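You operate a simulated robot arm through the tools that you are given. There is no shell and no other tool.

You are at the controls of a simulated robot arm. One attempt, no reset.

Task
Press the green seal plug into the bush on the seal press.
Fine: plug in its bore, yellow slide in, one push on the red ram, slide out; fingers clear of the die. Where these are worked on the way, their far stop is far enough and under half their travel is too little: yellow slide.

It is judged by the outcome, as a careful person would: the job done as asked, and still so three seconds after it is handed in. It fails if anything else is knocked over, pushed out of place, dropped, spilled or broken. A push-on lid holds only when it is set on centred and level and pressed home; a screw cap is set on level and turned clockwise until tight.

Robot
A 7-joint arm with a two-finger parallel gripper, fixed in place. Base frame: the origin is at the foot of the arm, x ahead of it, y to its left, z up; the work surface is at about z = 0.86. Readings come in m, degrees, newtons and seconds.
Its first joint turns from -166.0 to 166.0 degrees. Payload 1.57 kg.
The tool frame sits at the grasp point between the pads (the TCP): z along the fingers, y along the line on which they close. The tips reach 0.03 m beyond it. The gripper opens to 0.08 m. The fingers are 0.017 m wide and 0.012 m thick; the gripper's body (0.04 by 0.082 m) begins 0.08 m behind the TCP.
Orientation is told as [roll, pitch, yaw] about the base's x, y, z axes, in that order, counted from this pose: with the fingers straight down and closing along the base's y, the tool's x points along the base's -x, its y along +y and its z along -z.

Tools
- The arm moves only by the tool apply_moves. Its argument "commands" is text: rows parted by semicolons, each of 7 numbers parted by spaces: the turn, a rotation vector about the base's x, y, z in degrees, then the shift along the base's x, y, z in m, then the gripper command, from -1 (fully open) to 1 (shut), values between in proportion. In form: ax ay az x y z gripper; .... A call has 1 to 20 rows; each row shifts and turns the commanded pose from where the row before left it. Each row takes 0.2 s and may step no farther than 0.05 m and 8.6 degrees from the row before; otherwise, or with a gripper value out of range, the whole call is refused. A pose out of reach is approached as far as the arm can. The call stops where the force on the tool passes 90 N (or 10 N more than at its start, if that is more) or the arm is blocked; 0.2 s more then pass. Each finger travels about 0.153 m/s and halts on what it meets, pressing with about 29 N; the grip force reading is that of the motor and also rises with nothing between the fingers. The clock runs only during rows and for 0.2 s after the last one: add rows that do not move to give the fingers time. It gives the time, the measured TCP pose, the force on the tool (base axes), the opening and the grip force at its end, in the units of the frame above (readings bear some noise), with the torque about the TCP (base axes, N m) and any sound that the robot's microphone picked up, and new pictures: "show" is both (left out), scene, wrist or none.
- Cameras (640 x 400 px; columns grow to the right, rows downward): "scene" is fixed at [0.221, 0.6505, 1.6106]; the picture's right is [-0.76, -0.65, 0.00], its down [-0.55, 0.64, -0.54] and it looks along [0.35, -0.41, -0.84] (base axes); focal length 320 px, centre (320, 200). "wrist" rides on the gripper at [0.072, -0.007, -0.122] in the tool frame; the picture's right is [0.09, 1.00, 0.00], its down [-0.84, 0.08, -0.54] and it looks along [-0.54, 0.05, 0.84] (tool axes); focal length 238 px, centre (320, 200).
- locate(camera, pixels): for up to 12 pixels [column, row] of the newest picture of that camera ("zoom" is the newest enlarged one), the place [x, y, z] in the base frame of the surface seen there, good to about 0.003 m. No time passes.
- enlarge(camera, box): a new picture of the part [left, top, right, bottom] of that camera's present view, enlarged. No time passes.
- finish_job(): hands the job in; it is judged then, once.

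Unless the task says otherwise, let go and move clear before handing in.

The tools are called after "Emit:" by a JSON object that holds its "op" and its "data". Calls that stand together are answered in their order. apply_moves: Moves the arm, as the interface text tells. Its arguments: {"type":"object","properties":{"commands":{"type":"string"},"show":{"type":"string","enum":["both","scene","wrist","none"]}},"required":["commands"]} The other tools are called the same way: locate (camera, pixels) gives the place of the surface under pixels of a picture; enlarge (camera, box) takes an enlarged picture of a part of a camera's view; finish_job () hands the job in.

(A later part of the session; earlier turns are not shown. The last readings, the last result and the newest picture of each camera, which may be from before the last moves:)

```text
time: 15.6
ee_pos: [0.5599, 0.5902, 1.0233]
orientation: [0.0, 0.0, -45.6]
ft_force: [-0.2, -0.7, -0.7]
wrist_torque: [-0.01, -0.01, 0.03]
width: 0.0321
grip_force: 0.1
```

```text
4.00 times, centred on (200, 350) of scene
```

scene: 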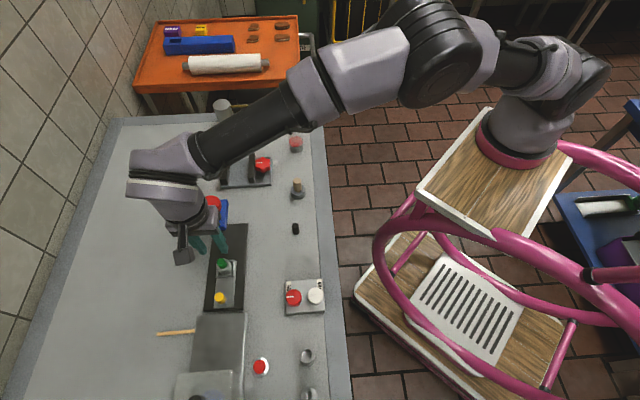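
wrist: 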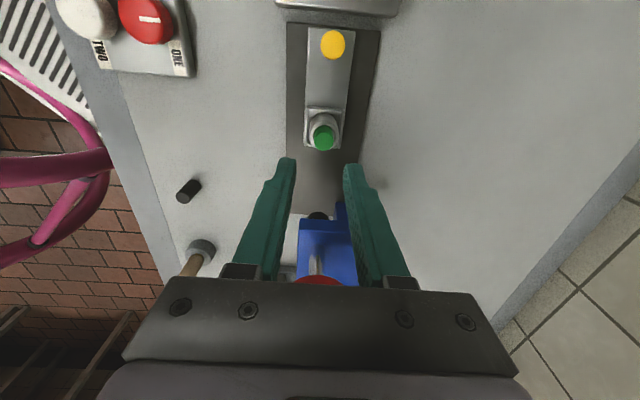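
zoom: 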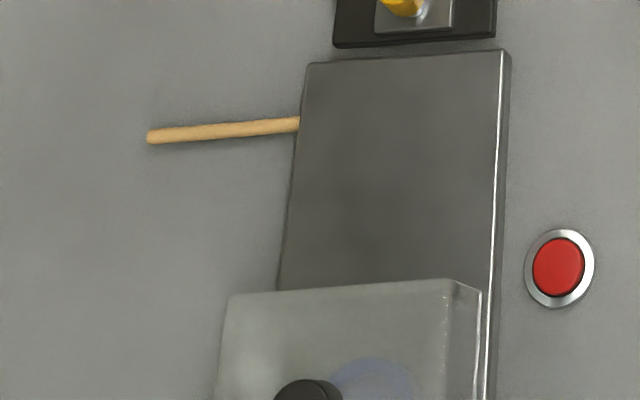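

The plate is at z 0.88 and the hood is far enough away and low enough. I'll move at height to above the knob with the fingers at about 50 mm.

Emit:
{"op": "apply_moves", "data": {"commands": "0 0 0.3 -0.0256 0.0257 0 -0.25; 0 0 0.3 -0.0256 0.0257 0 -0.25; 0 0 0 0 0 -0.02 -0.25; 0 0 0 0 0 -0.02 -0.25; 0 0 0 0 0 0 -0.25; 0 0 0 0 0 0 -0.25"}}

Emit:
{"op": "enlarge", "data": {"camera": "wrist", "box": [280, 120, 360, 190]}}

```text
time: 17.0
ee_pos: [0.5098, 0.6439, 0.9796]
orientation: [0.0, 0.0, -45.1]
ft_force: [-0.3, 0.1, 0.2]
wrist_torque: [0.02, 0.03, 0.01]
width: 0.05
grip_force: 0.1
```

scene: 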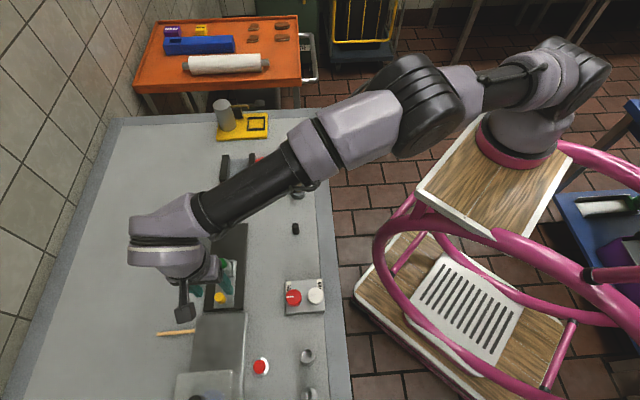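
wrist: 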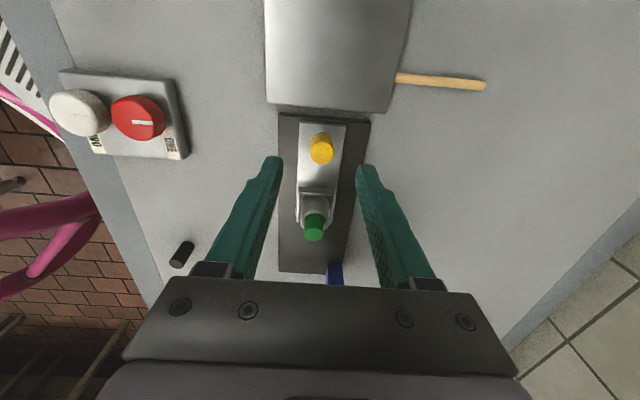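

```text
5.71 times, centred on (320, 155) of wrist
```

zoom: 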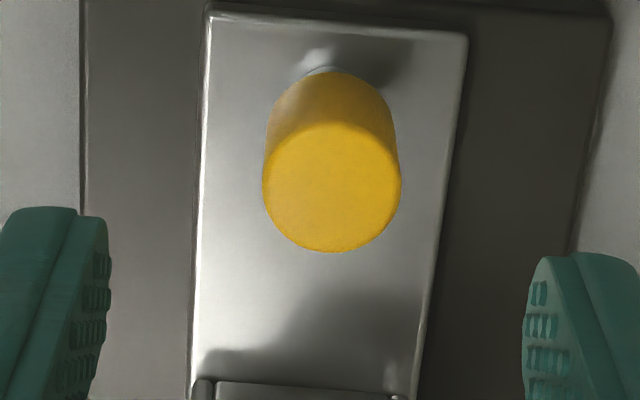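

The knob's top is at (322,153) and the prediction is (321,154), so I need only about a 1 mm correction. I'll lower so the tips are at about z 0.895, just above the slide plate, and check before closing.

Emit:
{"op": "apply_moves", "data": {"commands": "0 0 0 0.0003 0.0014 -0.027 -0.25; 0 0 0 0 0 -0.02 -0.25; 0 0 0 0 0 -0.0065 -0.25; 0 0 0 0 0 0 -0.25; 0 0 0 0 0 0 -0.25", "show": "wrist"}}

Emit:
{"op": "enlarge", "data": {"camera": "wrist", "box": [260, 130, 380, 210]}}

```text
time: 18.2
ee_pos: [0.511, 0.6467, 0.9282]
orientation: [0.0, -0.1, -45.0]
ft_force: [0.4, 1.0, 0.4]
wrist_torque: [-0.03, 0.0, -0.01]
width: 0.0501
grip_force: 0.1
```

wrist: 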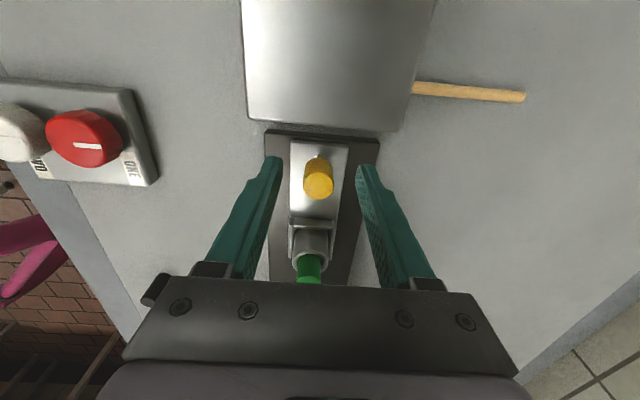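

```text
5.00 times, centred on (320, 170) of wrist
```

zoom: 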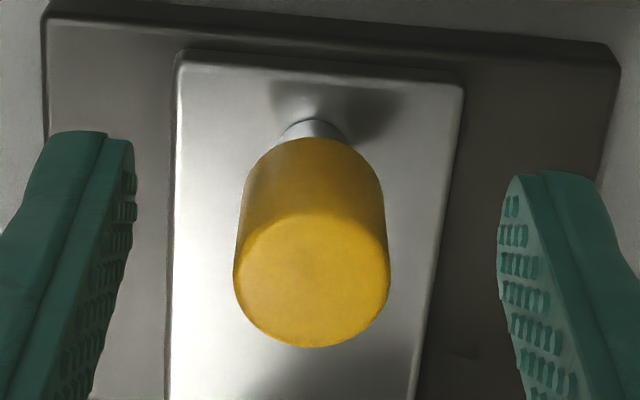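

The knob is within about 1 mm of centre between the pads. I'll make a small correction and close on it.

Emit:
{"op": "apply_moves", "data": {"commands": "0 0 0 -0.0005 -0.0005 -0.002 -0.25; 0 0 0 0 0 0 0.2; 0 0 0 0 0 0 1; 0 0 0 0 0 0 1; 0 0 0 0 0 0 1", "show": "wrist"}}

Emit:
{"op": "enlarge", "data": {"camera": "wrist", "box": [260, 130, 380, 210]}}

```text
time: 19.4
ee_pos: [0.5097, 0.6463, 0.9252]
orientation: [0.0, 0.0, -45.0]
ft_force: [-5.7, -5.2, 0.9]
wrist_torque: [-0.03, 0.21, -0.04]
width: 0.0193
grip_force: 33.8
```

wrist: 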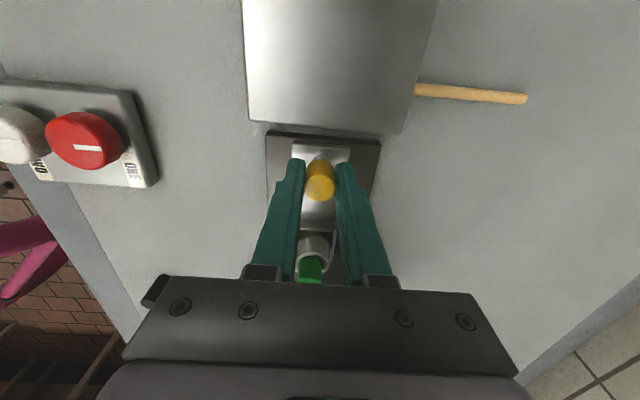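

```text
5.00 times, centred on (320, 170) of wrist
```

zoom: 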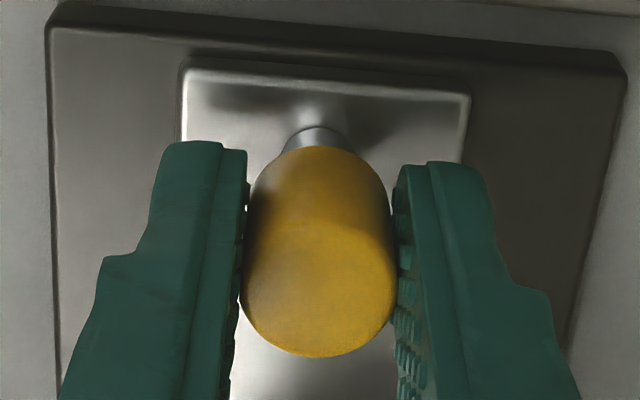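

The knob is gripped at 19.3 mm, with a small sideways preload that I'll relieve with a slight shift. Then I'll push the slide slowly along (0.707, -0.707).

Emit:
{"op": "apply_moves", "data": {"commands": "0 0 0 -0.0004 -0.0004 0 1; 0 0 0 0.002 -0.002 0 1; 0 0 0 0.004 -0.004 0 1; 0 0 0 0.0055 -0.0055 0 1; 0 0 0 0.0055 -0.0055 0 1; 0 0 0 0.0055 -0.0055 0 1; 0 0 0 0.004 -0.004 0 1; 0 0 0 0.002 -0.002 0 1; 0 0 0 0 0 0 1"}}

Emit:
{"op": "enlarge", "data": {"camera": "scene", "box": [170, 190, 270, 310]}}

```text
time: 21.4
ee_pos: [0.5385, 0.617, 0.9258]
orientation: [0.0, 0.0, -45.0]
ft_force: [2.3, 2.2, -13.8]
wrist_torque: [0.1, -0.04, 0.01]
width: 0.0195
grip_force: 33.5
```

scene: 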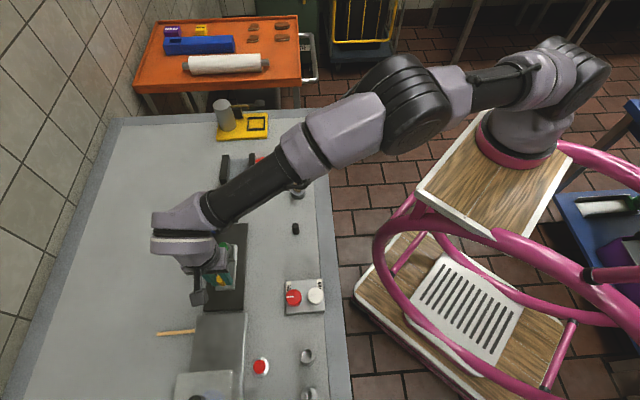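
wrist: 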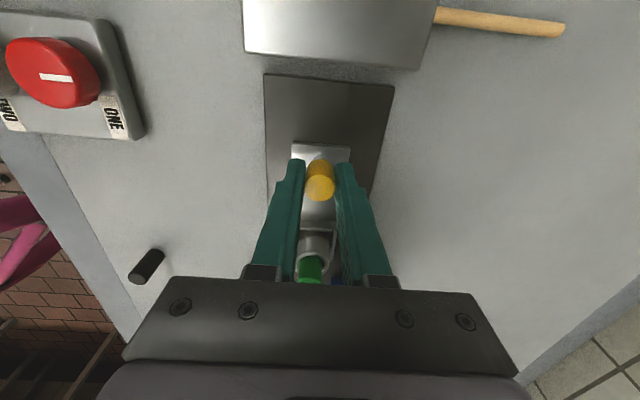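

```text
3.33 times, centred on (220, 250) of scene
```

zoom: 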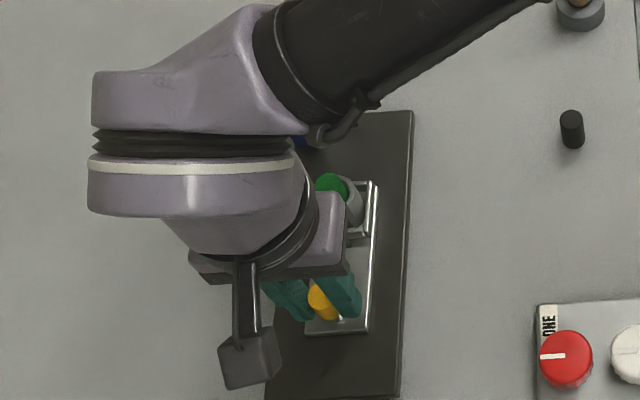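

The slide has moved about 40 mm and the plug is still upright in the bush. The arm now hides the ram from the scene camera, so before going further I'll check how high the wrist parts are above the ram cap (z 1.052).

Emit:
{"op": "locate", "data": {"camera": "scene", "pixels": [[215, 262], [205, 255], [215, 248], [190, 245], [212, 240], [170, 250], [205, 228], [220, 225], [235, 222], [217, 230], [200, 265], [225, 258]]}}

Emit:
{"op": "enlarge", "data": {"camera": "wrist", "box": [240, 200, 400, 300]}}

```text
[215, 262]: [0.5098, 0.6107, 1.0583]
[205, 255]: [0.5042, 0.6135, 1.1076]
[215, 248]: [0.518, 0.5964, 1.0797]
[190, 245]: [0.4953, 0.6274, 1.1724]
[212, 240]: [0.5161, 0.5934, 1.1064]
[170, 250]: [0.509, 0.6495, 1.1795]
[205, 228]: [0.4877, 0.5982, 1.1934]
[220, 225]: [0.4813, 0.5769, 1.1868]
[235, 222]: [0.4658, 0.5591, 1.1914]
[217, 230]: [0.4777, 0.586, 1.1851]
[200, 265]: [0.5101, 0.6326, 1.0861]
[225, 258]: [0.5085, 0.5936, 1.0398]
```

```text
4.00 times, centred on (320, 250) of wrist
```

zoom: 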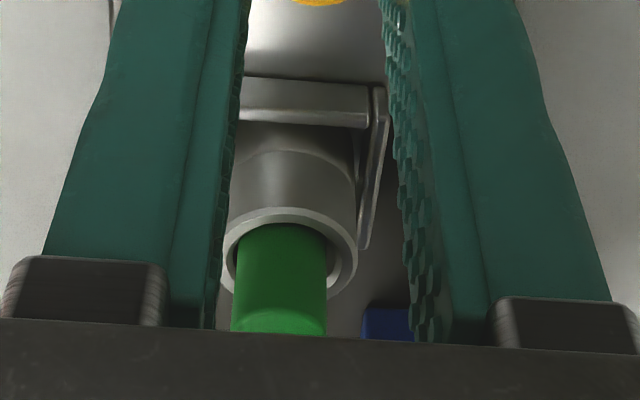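

The parts near cap height are the narrow gripper body, which stays over 15 mm from the cap at full travel; the wider wrist parts are above z 1.06. I'll ease down 1 mm to relieve the vertical preload and continue the push.

Emit:
{"op": "apply_moves", "data": {"commands": "0 0 0 0 0 -0.001 1; 0 0 0 0.003 -0.003 0 1; 0 0 0 0.005 -0.005 0 1; 0 0 0 0.005 -0.005 0 1; 0 0 0 0.004 -0.004 0 1; 0 0 0 0.003 -0.003 0 1; 0 0 0 0.002 -0.002 0 1; 0 0 0 0 0 0 1"}}

Emit:
{"op": "enlarge", "data": {"camera": "scene", "box": [170, 190, 270, 310]}}

```text
time: 23.2
ee_pos: [0.5601, 0.5958, 0.9267]
orientation: [0.0, 0.0, -45.0]
ft_force: [1.7, 2.5, -6.1]
wrist_torque: [0.08, 0.07, 0.05]
width: 0.0192
grip_force: 33.8
```

scene: 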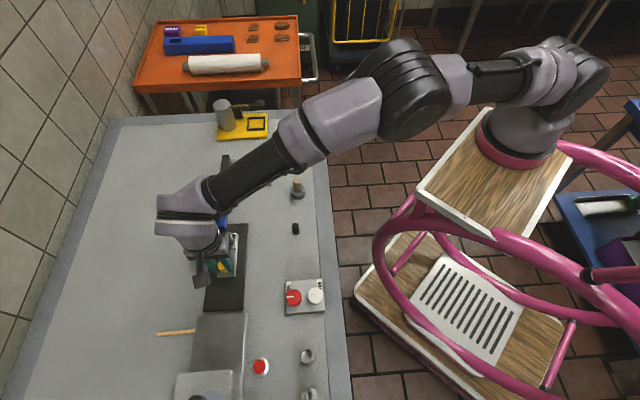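
wrist: 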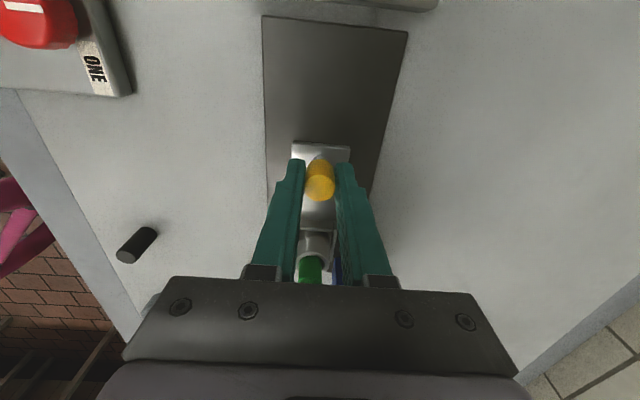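

```text
3.33 times, centred on (220, 250) of scene
```

zoom: 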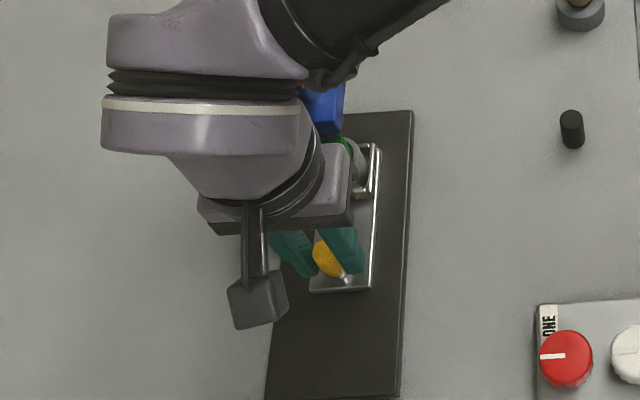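

About 71 mm pushed so far with no stop felt. I'll continue in fine steps and watch for the force to rise along the slide.

Emit:
{"op": "apply_moves", "data": {"commands": "0 0 0 0.0015 -0.0015 -0.0005 1; 0 0 0 0.0015 -0.0015 0 1; 0 0 0 0.0010 -0.0010 0 1; 0 0 0 0 0 0 1"}}

```text
time: 24.2
ee_pos: [0.5651, 0.5911, 0.9261]
orientation: [0.1, -0.1, -45.2]
ft_force: [-3.3, -3.9, 8.2]
wrist_torque: [-0.12, 0.12, 0.02]
width: 0.0195
grip_force: 33.2
```

scene: 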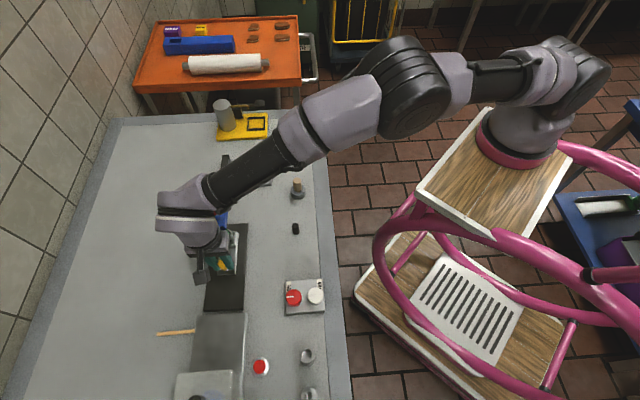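
wrist: 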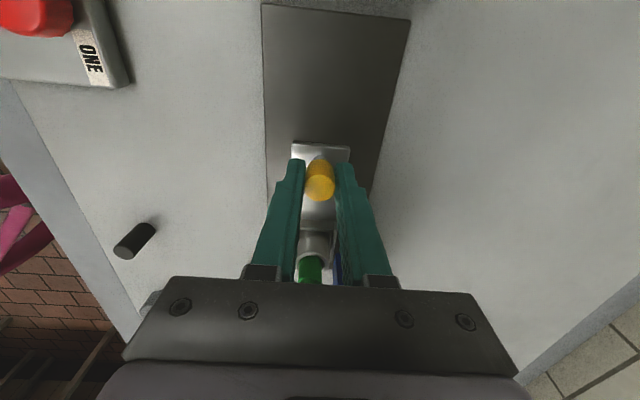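

The forces are still small, with no end stop at about 77 mm. I'll continue in 1.4 mm steps.

Emit:
{"op": "apply_moves", "data": {"commands": "0 0 0 0.001 -0.001 0.0003 1; 0 0 0 0.001 -0.001 0 1; 0 0 0 0.001 -0.001 0 1; 0 0 0 0 0 0 1", "show": "wrist"}}

```text
time: 25.2
ee_pos: [0.5661, 0.5884, 0.9266]
orientation: [0.1, 0.2, -45.1]
ft_force: [-1.7, 9.3, 10.0]
wrist_torque: [-0.02, -0.06, 0.08]
width: 0.0195
grip_force: 33.2
```

wrist: 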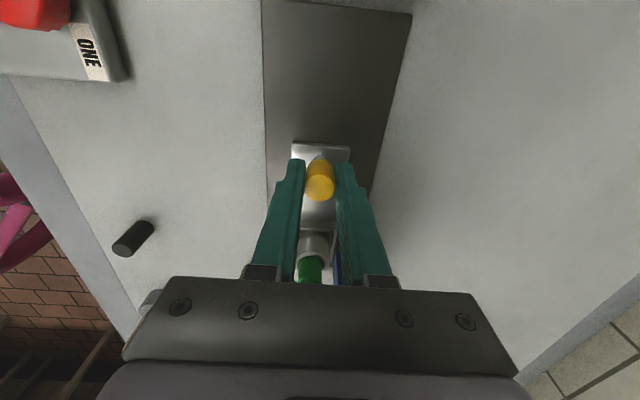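

Resistance along the slide is rising to about 8 N. I'll push a little more to confirm that this is the far stop.

Emit:
{"op": "apply_moves", "data": {"commands": "0 0 0 0.001 -0.001 0 1; 0 0 0 0.001 -0.001 0 1; 0 0 0 0 0 0 1", "show": "wrist"}}

```text
time: 26.0
ee_pos: [0.5671, 0.5908, 0.9251]
orientation: [0.0, 0.2, -45.0]
ft_force: [-12.7, 28.1, 1.3]
wrist_torque: [0.65, 0.33, 0.06]
width: 0.0196
grip_force: 33.2
```

wrist: 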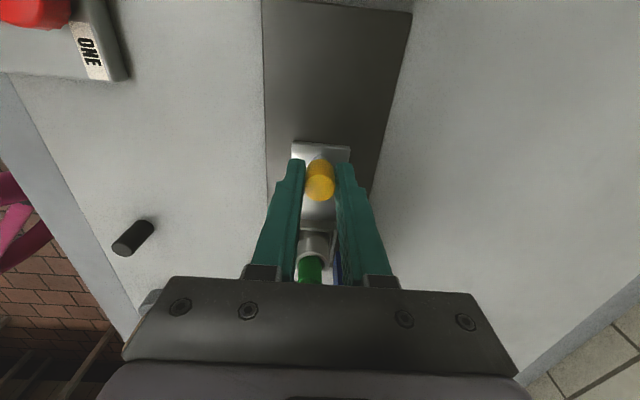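

The force along the slide is now about 29 N with no further motion after about 79 mm of travel. That puts the bush at about (0.618, 0.538), right under the ram, so the slide is at its far stop. I'll relax slightly, open the fingers, and rise clear.

Emit:
{"op": "apply_moves", "data": {"commands": "0 0 0 -0.001 0.001 0 1; 0 0 0 0 0 0 0.3; 0 0 0 0 0 0 -0.25; 0 0 0 0 0 0.01 -0.25; 0 0 0 -0.003 0.003 0.03 -0.25; 0 0 0 -0.003 0.003 0.04 -0.25; 0 0 0 0 0 0.04 -0.25; 0 0 0 0 0 0 -0.25"}}

Emit:
{"op": "enlarge", "data": {"camera": "wrist", "box": [240, 60, 400, 290]}}

Emit:
{"op": "enlarge", "data": {"camera": "scene", "box": [170, 180, 270, 310]}}

```text
time: 27.8
ee_pos: [0.5636, 0.5916, 1.045]
orientation: [0.0, 0.0, -44.9]
ft_force: [-0.6, -0.3, 0.4]
wrist_torque: [0.0, -0.02, -0.02]
width: 0.0503
grip_force: 0.0
```

scene: 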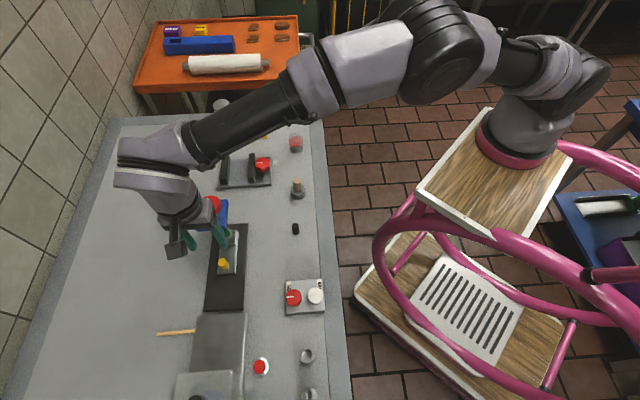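
wrist: 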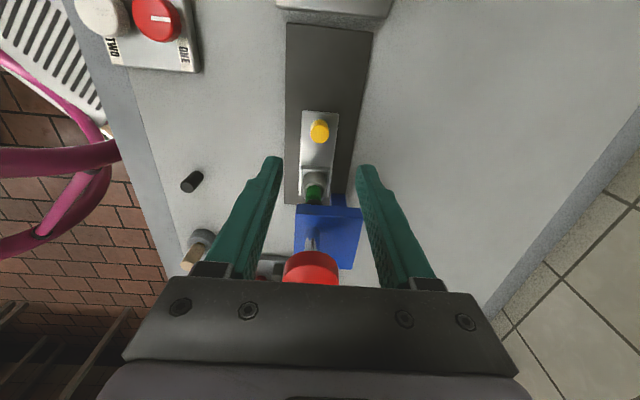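

```text
1.74 times, centred on (320, 175) of wrist
```

zoom: 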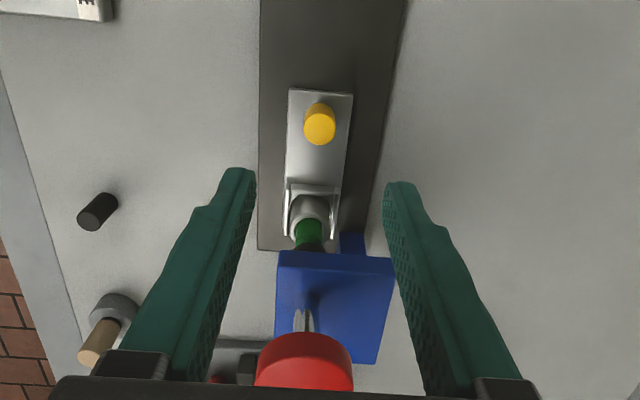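

```text
3.08 times, centred on (220, 245) of scene
```

zoom: 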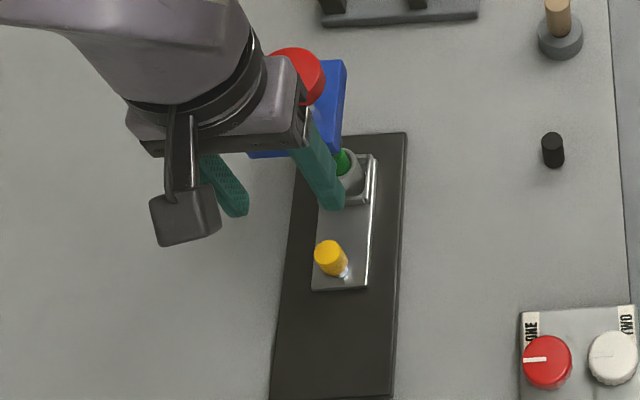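

The slide is in, with the bush and plug under the ram head. I'll rise well above the ram cap, close the fingers, and move over the cap to align.

Emit:
{"op": "apply_moves", "data": {"commands": "0 0 0 0 0 0.045 0; 0 0 0 0 0 0.045 1; 0 0 0 0.0139 -0.0133 0 1; 0 0 0 0.0139 -0.0133 0 1; 0 0 0 0.0139 -0.0133 0 1; 0 0 0 0.0139 -0.0133 0 1; 0 0 0 0 0 0 1; 0 0 0 0 0 0 1"}}

Emit:
{"op": "enlarge", "data": {"camera": "wrist", "box": [260, 40, 380, 200]}}

Emit:
{"op": "enlarge", "data": {"camera": "scene", "box": [170, 180, 270, 310]}}

```text
time: 29.6
ee_pos: [0.6191, 0.5392, 1.134]
orientation: [0.0, 0.0, -45.2]
ft_force: [0.2, -0.6, 0.5]
wrist_torque: [-0.02, -0.01, -0.01]
width: 0.0002
grip_force: 21.3
```

scene: 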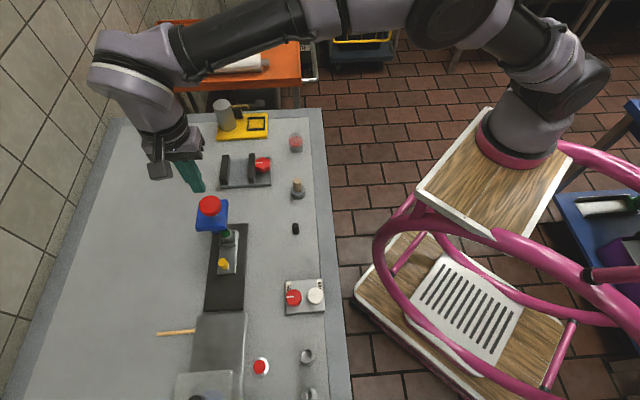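
wrist: 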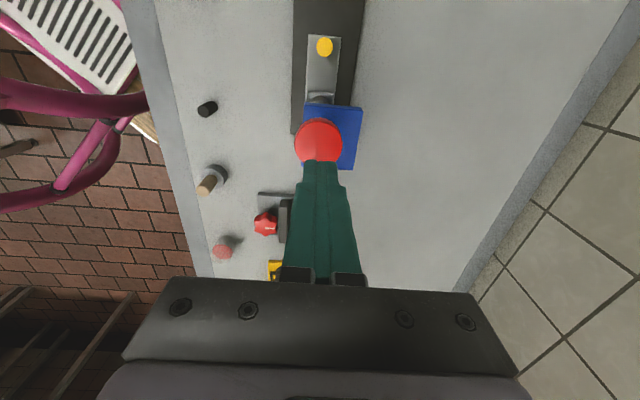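

```text
2.50 times, centred on (320, 120) of wrist
```

zoom: 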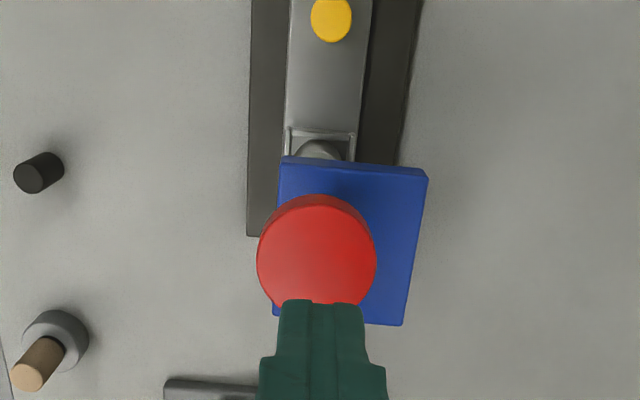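

```text
3.08 times, centred on (220, 245) of scene
```

zoom: 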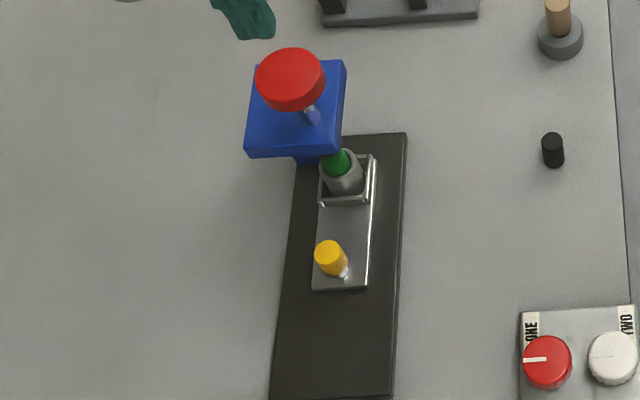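

The cap's centre is at about (318.6,145) and the prediction is (320.6,144), so I'm well aligned and only about 1 mm off sideways. The scene view shows the plug standing in the bush at the ram. I'll lower the closed fingertips to just above the cap.

Emit:
{"op": "apply_moves", "data": {"commands": "0 0 0 -0.0009 -0.0009 -0.02 1; 0 0 0 0 0 -0.02 1; 0 0 0 0 0 -0.004 1; 0 0 0 0 0 0 1; 0 0 0 0 0 0 1"}}

Emit:
{"op": "enlarge", "data": {"camera": "scene", "box": [180, 170, 260, 270]}}

Emit:
{"op": "enlarge", "data": {"camera": "wrist", "box": [260, 90, 380, 200]}}

```text
time: 30.8
ee_pos: [0.6185, 0.5389, 1.0922]
orientation: [0.1, 0.1, -44.9]
ft_force: [-0.6, -0.2, 1.2]
wrist_torque: [-0.01, 0.0, -0.01]
width: 0.0002
grip_force: 21.5
```

scene: 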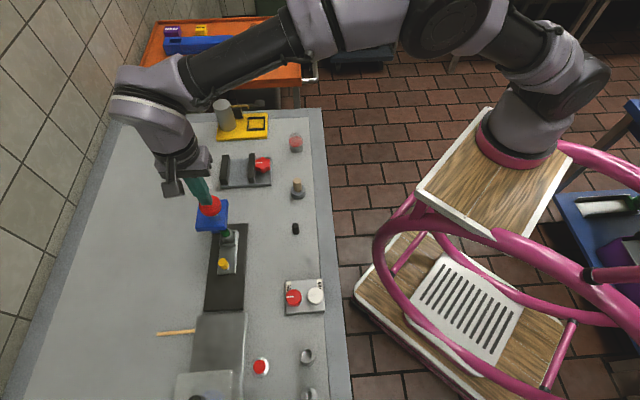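
wrist: 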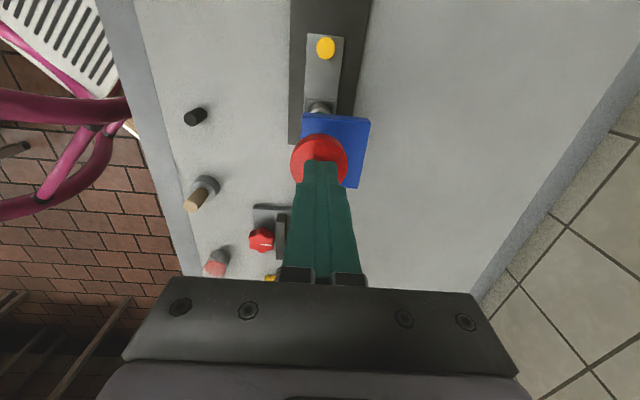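

```text
4.00 times, centred on (220, 220) of scene
```

zoom: 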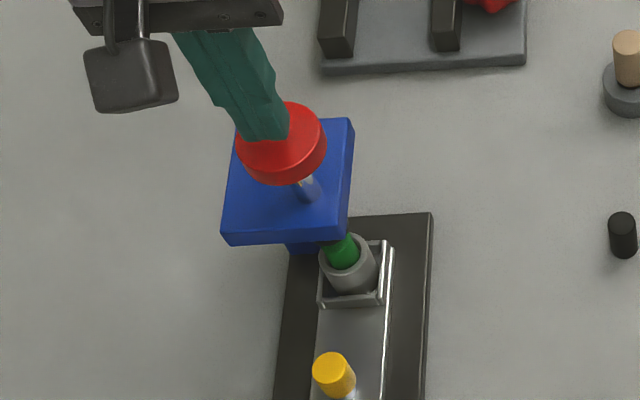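

```text
3.64 times, centred on (320, 145) of wrist
```

zoom: 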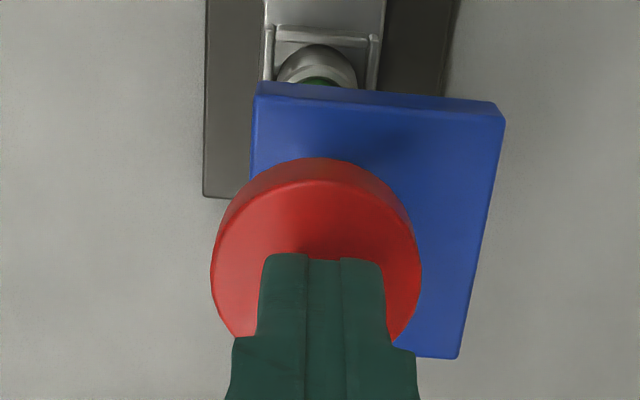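

The fingertips are about 10 mm above the cap and centred on it. I'll begin the single push in small steps, reading the force.

Emit:
{"op": "apply_moves", "data": {"commands": "0 0 0 0 0 -0.004 1; 0 0 0 0 0 -0.004 1; 0 0 0 0 0 -0.003 1; 0 0 0 0 0 -0.003 1; 0 0 0 0 0 -0.003 1", "show": "scene"}}

```text
time: 32.0
ee_pos: [0.6174, 0.5387, 1.0752]
orientation: [0.1, 0.0, -45.0]
ft_force: [-1.8, 0.6, 7.5]
wrist_torque: [0.0, 0.08, -0.04]
width: 0.0
grip_force: 21.4
```

scene: 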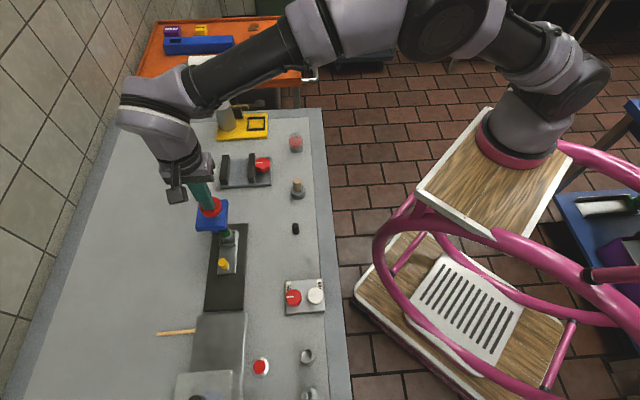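

The ram has begun to move at 7.5 N, so it's spring loaded. I'll keep pushing without letting up.

Emit:
{"op": "apply_moves", "data": {"commands": "0 0 0 0 0 -0.003 1; 0 0 0 0 0 -0.003 1; 0 0 0 0 0 -0.003 1; 0 0 0 0 0 -0.003 1", "show": "scene"}}

Emit:
{"op": "enlarge", "data": {"camera": "scene", "box": [180, 170, 260, 270]}}

```text
time: 33.0
ee_pos: [0.6162, 0.539, 1.0663]
orientation: [0.4, 0.0, -45.0]
ft_force: [2.3, -4.9, 39.5]
wrist_torque: [-0.22, 0.03, 0.38]
width: 0.0
grip_force: 21.7
```

scene: 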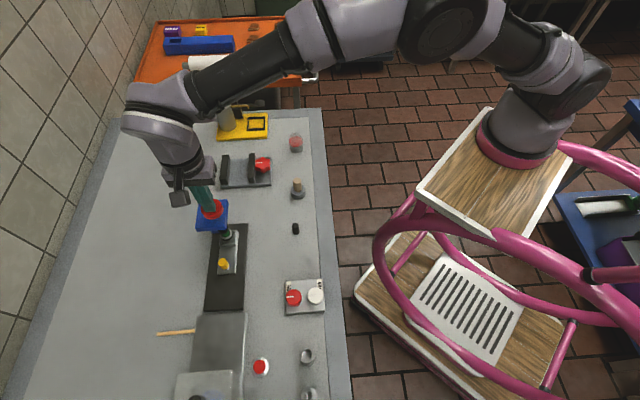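

```text
4.00 times, centred on (220, 220) of scene
```

zoom: 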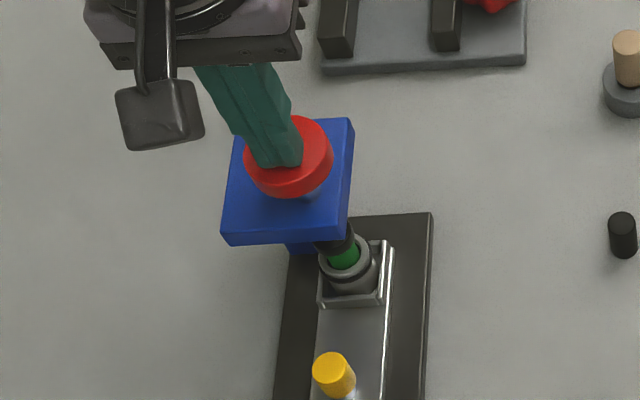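

The force is now 39.5 N and the ram foot (dark) is visibly on the plug top. I'll keep pressing down in small steps.

Emit:
{"op": "apply_moves", "data": {"commands": "0 0 0 0 0 -0.002 1; 0 0 0 0 0 -0.002 1; 0 0 0 0 0 -0.002 1", "show": "scene"}}

Emit:
{"op": "enlarge", "data": {"camera": "scene", "box": [180, 170, 260, 270]}}

```text
time: 33.8
ee_pos: [0.6165, 0.5396, 1.0659]
orientation: [0.7, 0.3, -45.1]
ft_force: [-4.3, -22.2, 75.7]
wrist_torque: [-0.77, 0.13, 0.37]
width: 0.0
grip_force: 21.4
```

scene: 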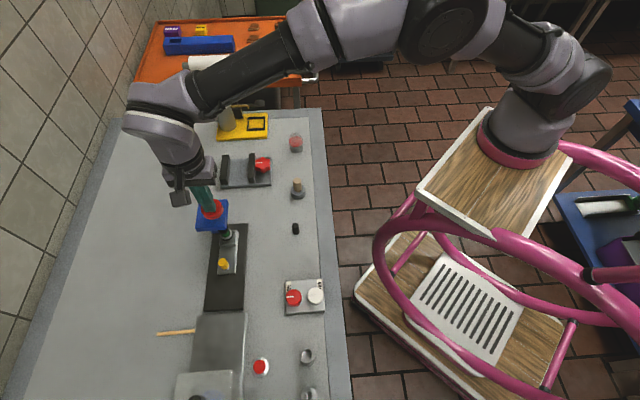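

```text
4.00 times, centred on (220, 220) of scene
```

zoom: 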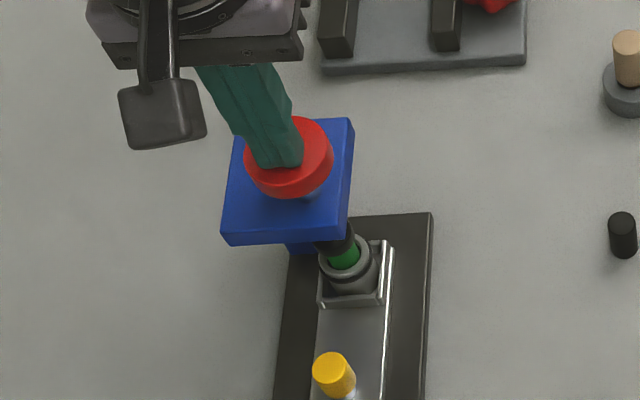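

At 75 N the ram has stopped moving at z 1.066. I'll zoom in closely on the bush and plug to see whether it's home.

Emit:
{"op": "enlarge", "data": {"camera": "scene", "box": [210, 220, 245, 255]}}

Emit:
{"op": "enlarge", "data": {"camera": "scene", "box": [195, 190, 245, 235]}}

```text
11.43 times, centred on (228, 238) of scene
```

zoom: 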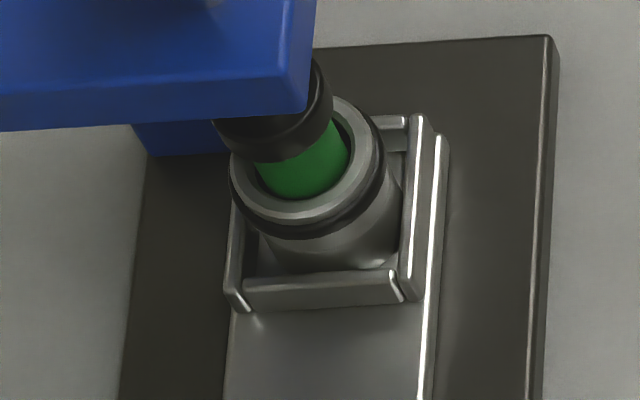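

```text
8.89 times, centred on (220, 212) of scene
```

zoom: 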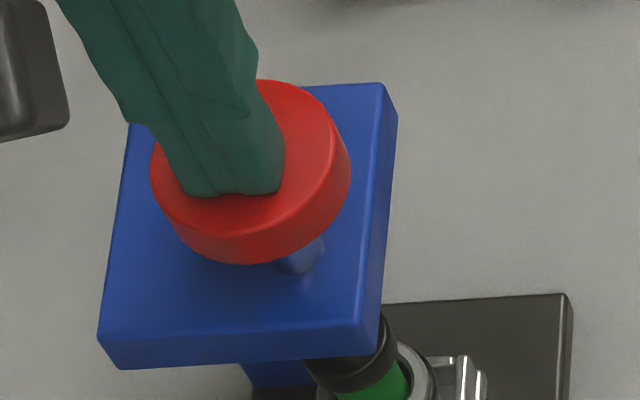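

The ram is at a hard stop: its position was unchanged from 40 N to 76 N. A black seal ring has now appeared round the bush just below its rim, so the press has acted. I'll release by rising straight up until clear, then inspect.

Emit:
{"op": "apply_moves", "data": {"commands": "0 0 0 0 0 0.004 1; 0 0 0 0 0 0.004 1; 0 0 0 0 0 0.006 1; 0 0 0 0 0 0.01 1; 0 0 0 0 0 0.02 1; 0 0 0 0 0 0.04 1; 0 0 0 0 0 0 1"}}

Emit:
{"op": "enlarge", "data": {"camera": "scene", "box": [190, 190, 260, 270]}}

Emit:
{"op": "enlarge", "data": {"camera": "scene", "box": [210, 220, 245, 255]}}

```text
time: 35.4
ee_pos: [0.6188, 0.5385, 1.1402]
orientation: [0.0, 0.0, -44.9]
ft_force: [-0.3, 0.8, 0.0]
wrist_torque: [0.0, -0.01, 0.02]
width: 0.0003
grip_force: 21.4
```

scene: 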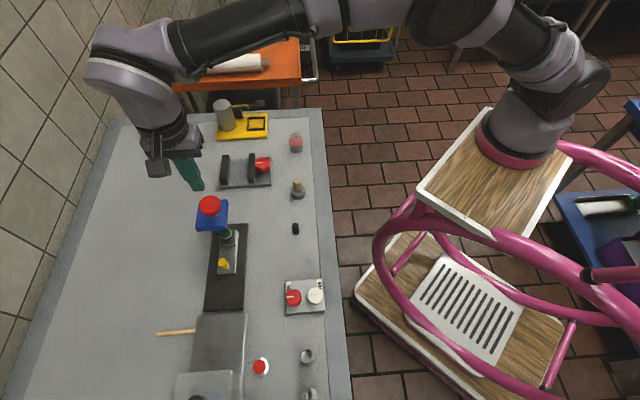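
wrist: 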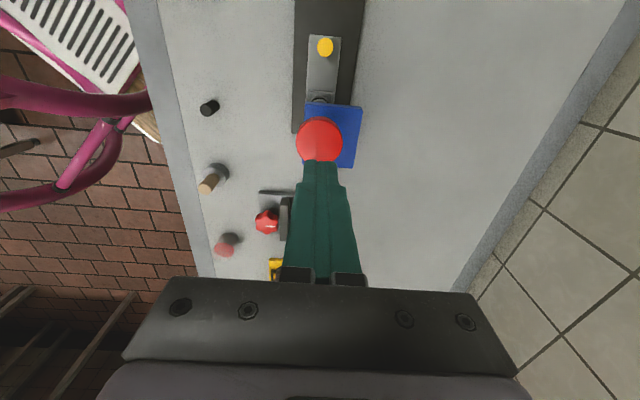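

```text
5.00 times, centred on (225, 230) of scene
```

zoom: 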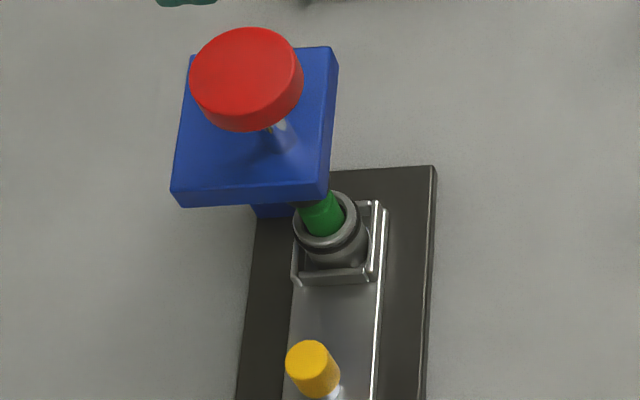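

```text
11.43 times, centred on (228, 238) of scene
```

zoom: 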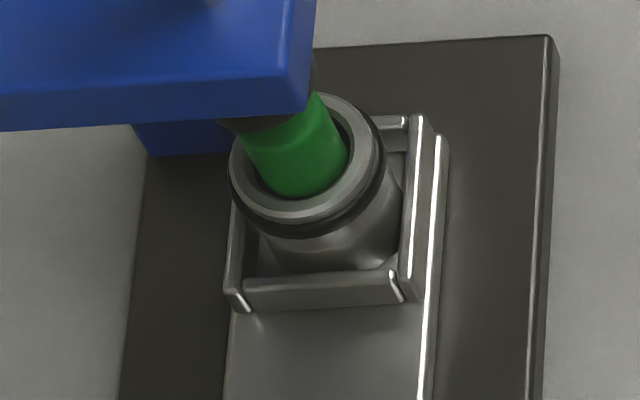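

The ram has sprung back up and the black seal ring stays on the bush. I'll locate the yellow knob's present place and then go to it to draw the slide out.

Emit:
{"op": "locate", "data": {"camera": "scene", "pixels": [[222, 263], [220, 264], [224, 262], [223, 265]]}}

Emit:
{"op": "apply_moves", "data": {"commands": "0 0 0 -0.0136 0.0133 0 0; 0 0 0 -0.0136 0.0133 0 -0.25; 0 0 0 -0.0136 0.0133 0 -0.25; 0 0 0 -0.0136 0.0133 0 -0.25; 0 0 0 0 0 -0.04 -0.25; 0 0 0 0 0 -0.04 -0.25; 0 0 0 0 0 -0.04 -0.25; 0 0 0 0 0 -0.03 -0.25; 0 0 0 0 0 0 -0.25; 0 0 0 0 0 0 -0.25"}}

Emit:
{"op": "enlarge", "data": {"camera": "wrist", "box": [240, 120, 400, 290]}}

```text
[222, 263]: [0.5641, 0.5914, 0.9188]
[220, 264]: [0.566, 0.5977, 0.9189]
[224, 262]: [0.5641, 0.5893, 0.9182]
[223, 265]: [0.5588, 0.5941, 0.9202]
```

```text
time: 37.6
ee_pos: [0.5626, 0.5905, 0.9912]
orientation: [0.0, -0.1, -45.2]
ft_force: [-0.4, -0.2, 0.0]
wrist_torque: [0.0, -0.01, 0.03]
width: 0.05
grip_force: 0.1
```

scene: 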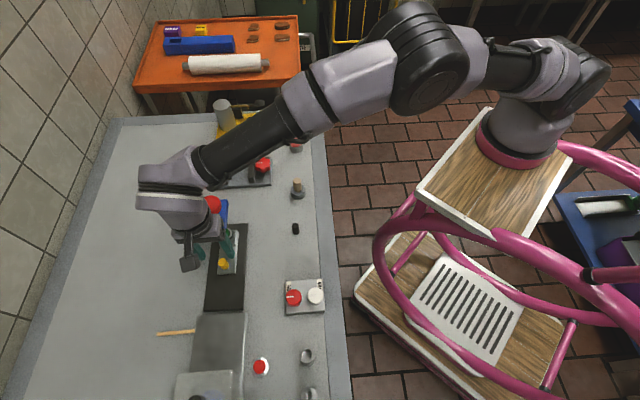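
wrist: 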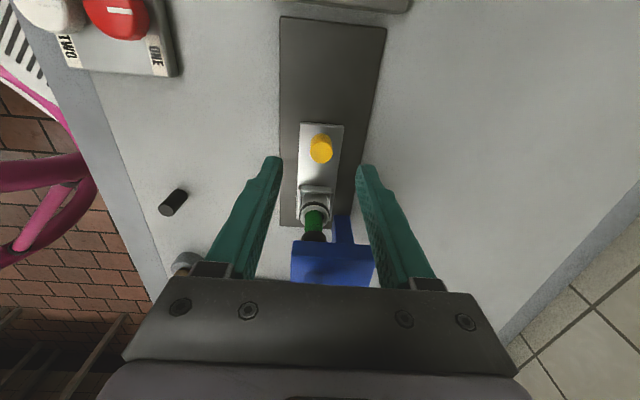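

```text
2.35 times, centred on (320, 205) of wrist
```

zoom: 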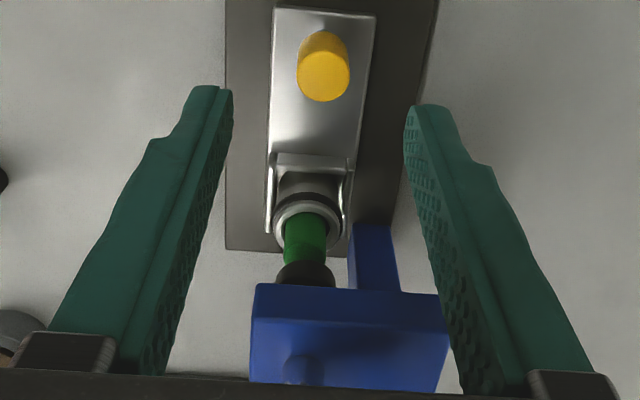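

The knob's top is at (322,152) and the prediction is (321,148.5), so it is about 3 mm toward the press and 1 mm right of my axis. I'll correct and descend, checking before I close.

Emit:
{"op": "apply_moves", "data": {"commands": "0 0 0 0.0028 -0.0014 -0.02 -0.25; 0 0 0 0 0 -0.025 -0.25; 0 0 0 0 0 -0.018 -0.25; 0 0 0 0 0 0 -0.25; 0 0 0 0 0 0 -0.25", "show": "wrist"}}

Emit:
{"op": "enlarge", "data": {"camera": "wrist", "box": [260, 130, 380, 210]}}

```text
time: 38.8
ee_pos: [0.5656, 0.5904, 0.9278]
orientation: [-0.1, 0.0, -45.1]
ft_force: [-0.7, -0.6, -0.3]
wrist_torque: [0.02, -0.03, -0.03]
width: 0.05
grip_force: 0.1
```

wrist: 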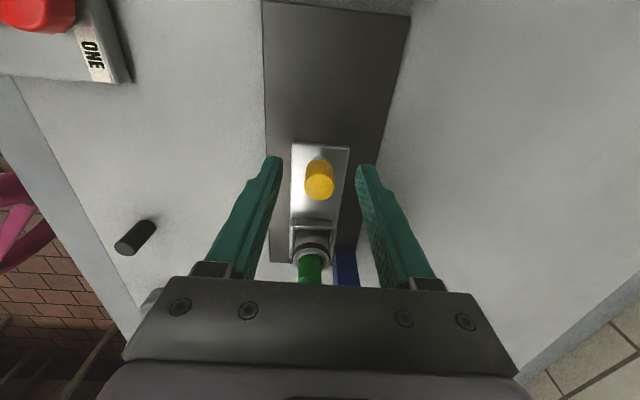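

```text
5.00 times, centred on (320, 170) of wrist
```

zoom: 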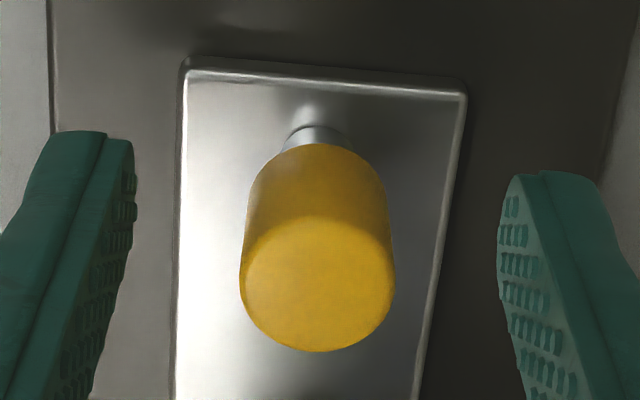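

The knob is centred between the pads. I'll close on it and draw the slide out slowly along (-0.707, 0.707).

Emit:
{"op": "apply_moves", "data": {"commands": "0 0 0 0 0 -0.001 -0.25; 0 0 0 0 0 0 0.2; 0 0 0 0 0 0 1; 0 0 0 0 0 0 1; 0 0 0 -0.002 0.002 0 1; 0 0 0 -0.004 0.004 0 1; 0 0 0 -0.0055 0.0055 0 1; 0 0 0 -0.0055 0.0055 0 1; 0 0 0 -0.004 0.004 0 1; 0 0 0 -0.002 0.002 0 1; 0 0 0 0 0 0 1"}}

Emit:
{"op": "enlarge", "data": {"camera": "wrist", "box": [240, 120, 400, 290]}}

```text
time: 41.2
ee_pos: [0.5422, 0.6148, 0.9286]
orientation: [0.1, -0.1, -45.1]
ft_force: [0.7, 1.9, 16.3]
wrist_torque: [0.07, 0.55, -0.05]
width: 0.0191
grip_force: 33.4
```

scene: 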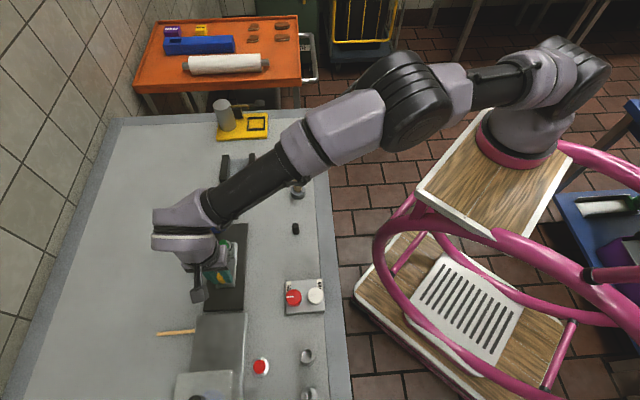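
wrist: 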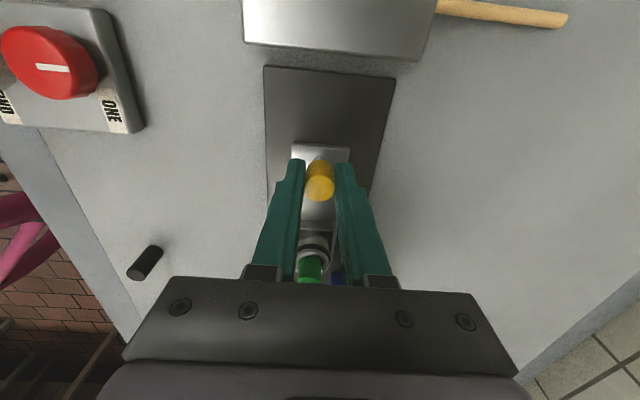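

```text
2.35 times, centred on (320, 205) of wrist
```

zoom: 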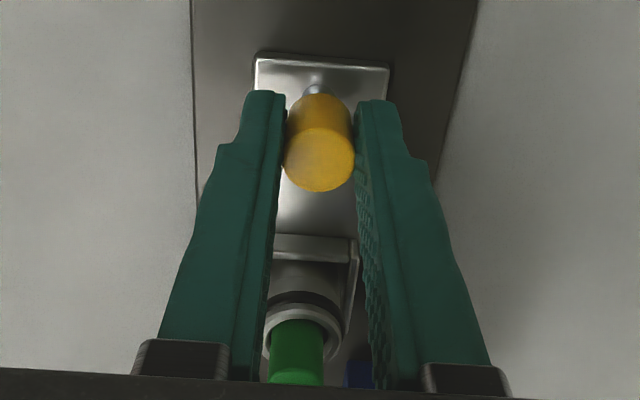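

The slide is about 33 mm out. There's a slight vertical preload, so I'll lift 1 mm and keep drawing it outward.

Emit:
{"op": "apply_moves", "data": {"commands": "0 0 0 0 0 0.001 1; 0 0 0 -0.002 0.002 0 1; 0 0 0 -0.004 0.004 0 1; 0 0 0 -0.0055 0.0055 0 1; 0 0 0 -0.0055 0.0055 0 1; 0 0 0 -0.0055 0.0055 0 1; 0 0 0 -0.004 0.004 0 1; 0 0 0 -0.003 0.003 0 1; 0 0 0 0 0 0 1"}}

```text
time: 43.2
ee_pos: [0.514, 0.6441, 0.9282]
orientation: [0.0, 0.0, -45.0]
ft_force: [6.3, 5.4, 4.3]
wrist_torque: [-0.32, -0.05, 0.02]
width: 0.0191
grip_force: 34.1
```

scene: 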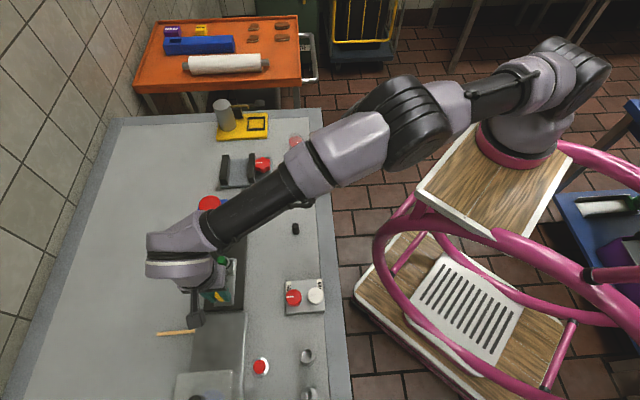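
wrist: 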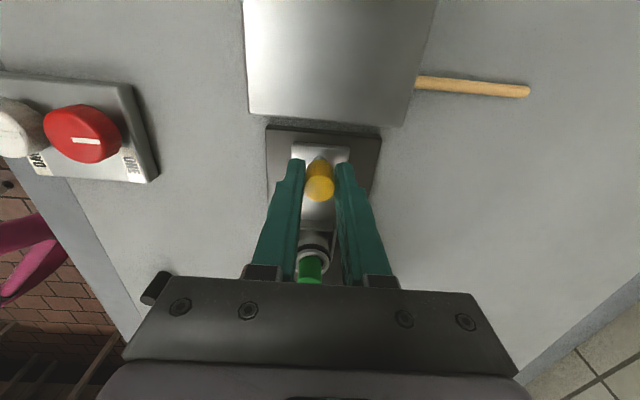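

The slide is nearly at its original place. I'll go on in small steps until the outer stop is felt.

Emit:
{"op": "apply_moves", "data": {"commands": "0 0 0 0.0004 0.0004 0 1; 0 0 0 -0.001 0.001 0 1; 0 0 0 -0.001 0.001 0 1; 0 0 0 -0.001 0.001 0 1; 0 0 0 -0.001 0.001 0 1; 0 0 0 0 0 0 1", "show": "wrist"}}

```text
time: 44.6
ee_pos: [0.5084, 0.6479, 0.9273]
orientation: [-0.1, 0.0, -45.1]
ft_force: [-5.7, -6.0, 0.7]
wrist_torque: [0.14, -0.03, 0.0]
width: 0.0192
grip_force: 33.7
```

wrist: 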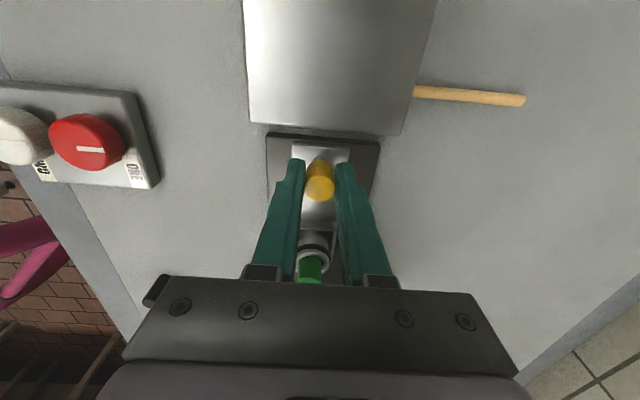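

The view now matches the one when I first gripped the knob (base plate edge at row 133), but no stop force yet. I'll try a bit more.

Emit:
{"op": "apply_moves", "data": {"commands": "0 0 0 -0.0014 0.0006 0 1; 0 0 0 -0.001 0.001 0 1; 0 0 0 0 0 0 1", "show": "wrist"}}

```text
time: 45.4
ee_pos: [0.5087, 0.6489, 0.9271]
orientation: [-0.1, -0.1, -45.1]
ft_force: [-0.8, -27.3, -2.6]
wrist_torque: [-0.35, -0.17, -0.04]
width: 0.0193
grip_force: 33.7
```

wrist: 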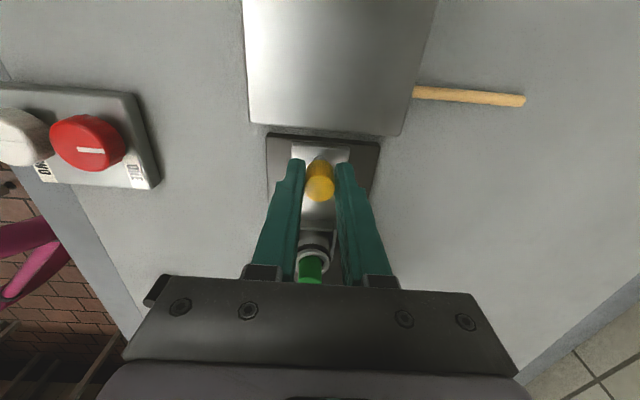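

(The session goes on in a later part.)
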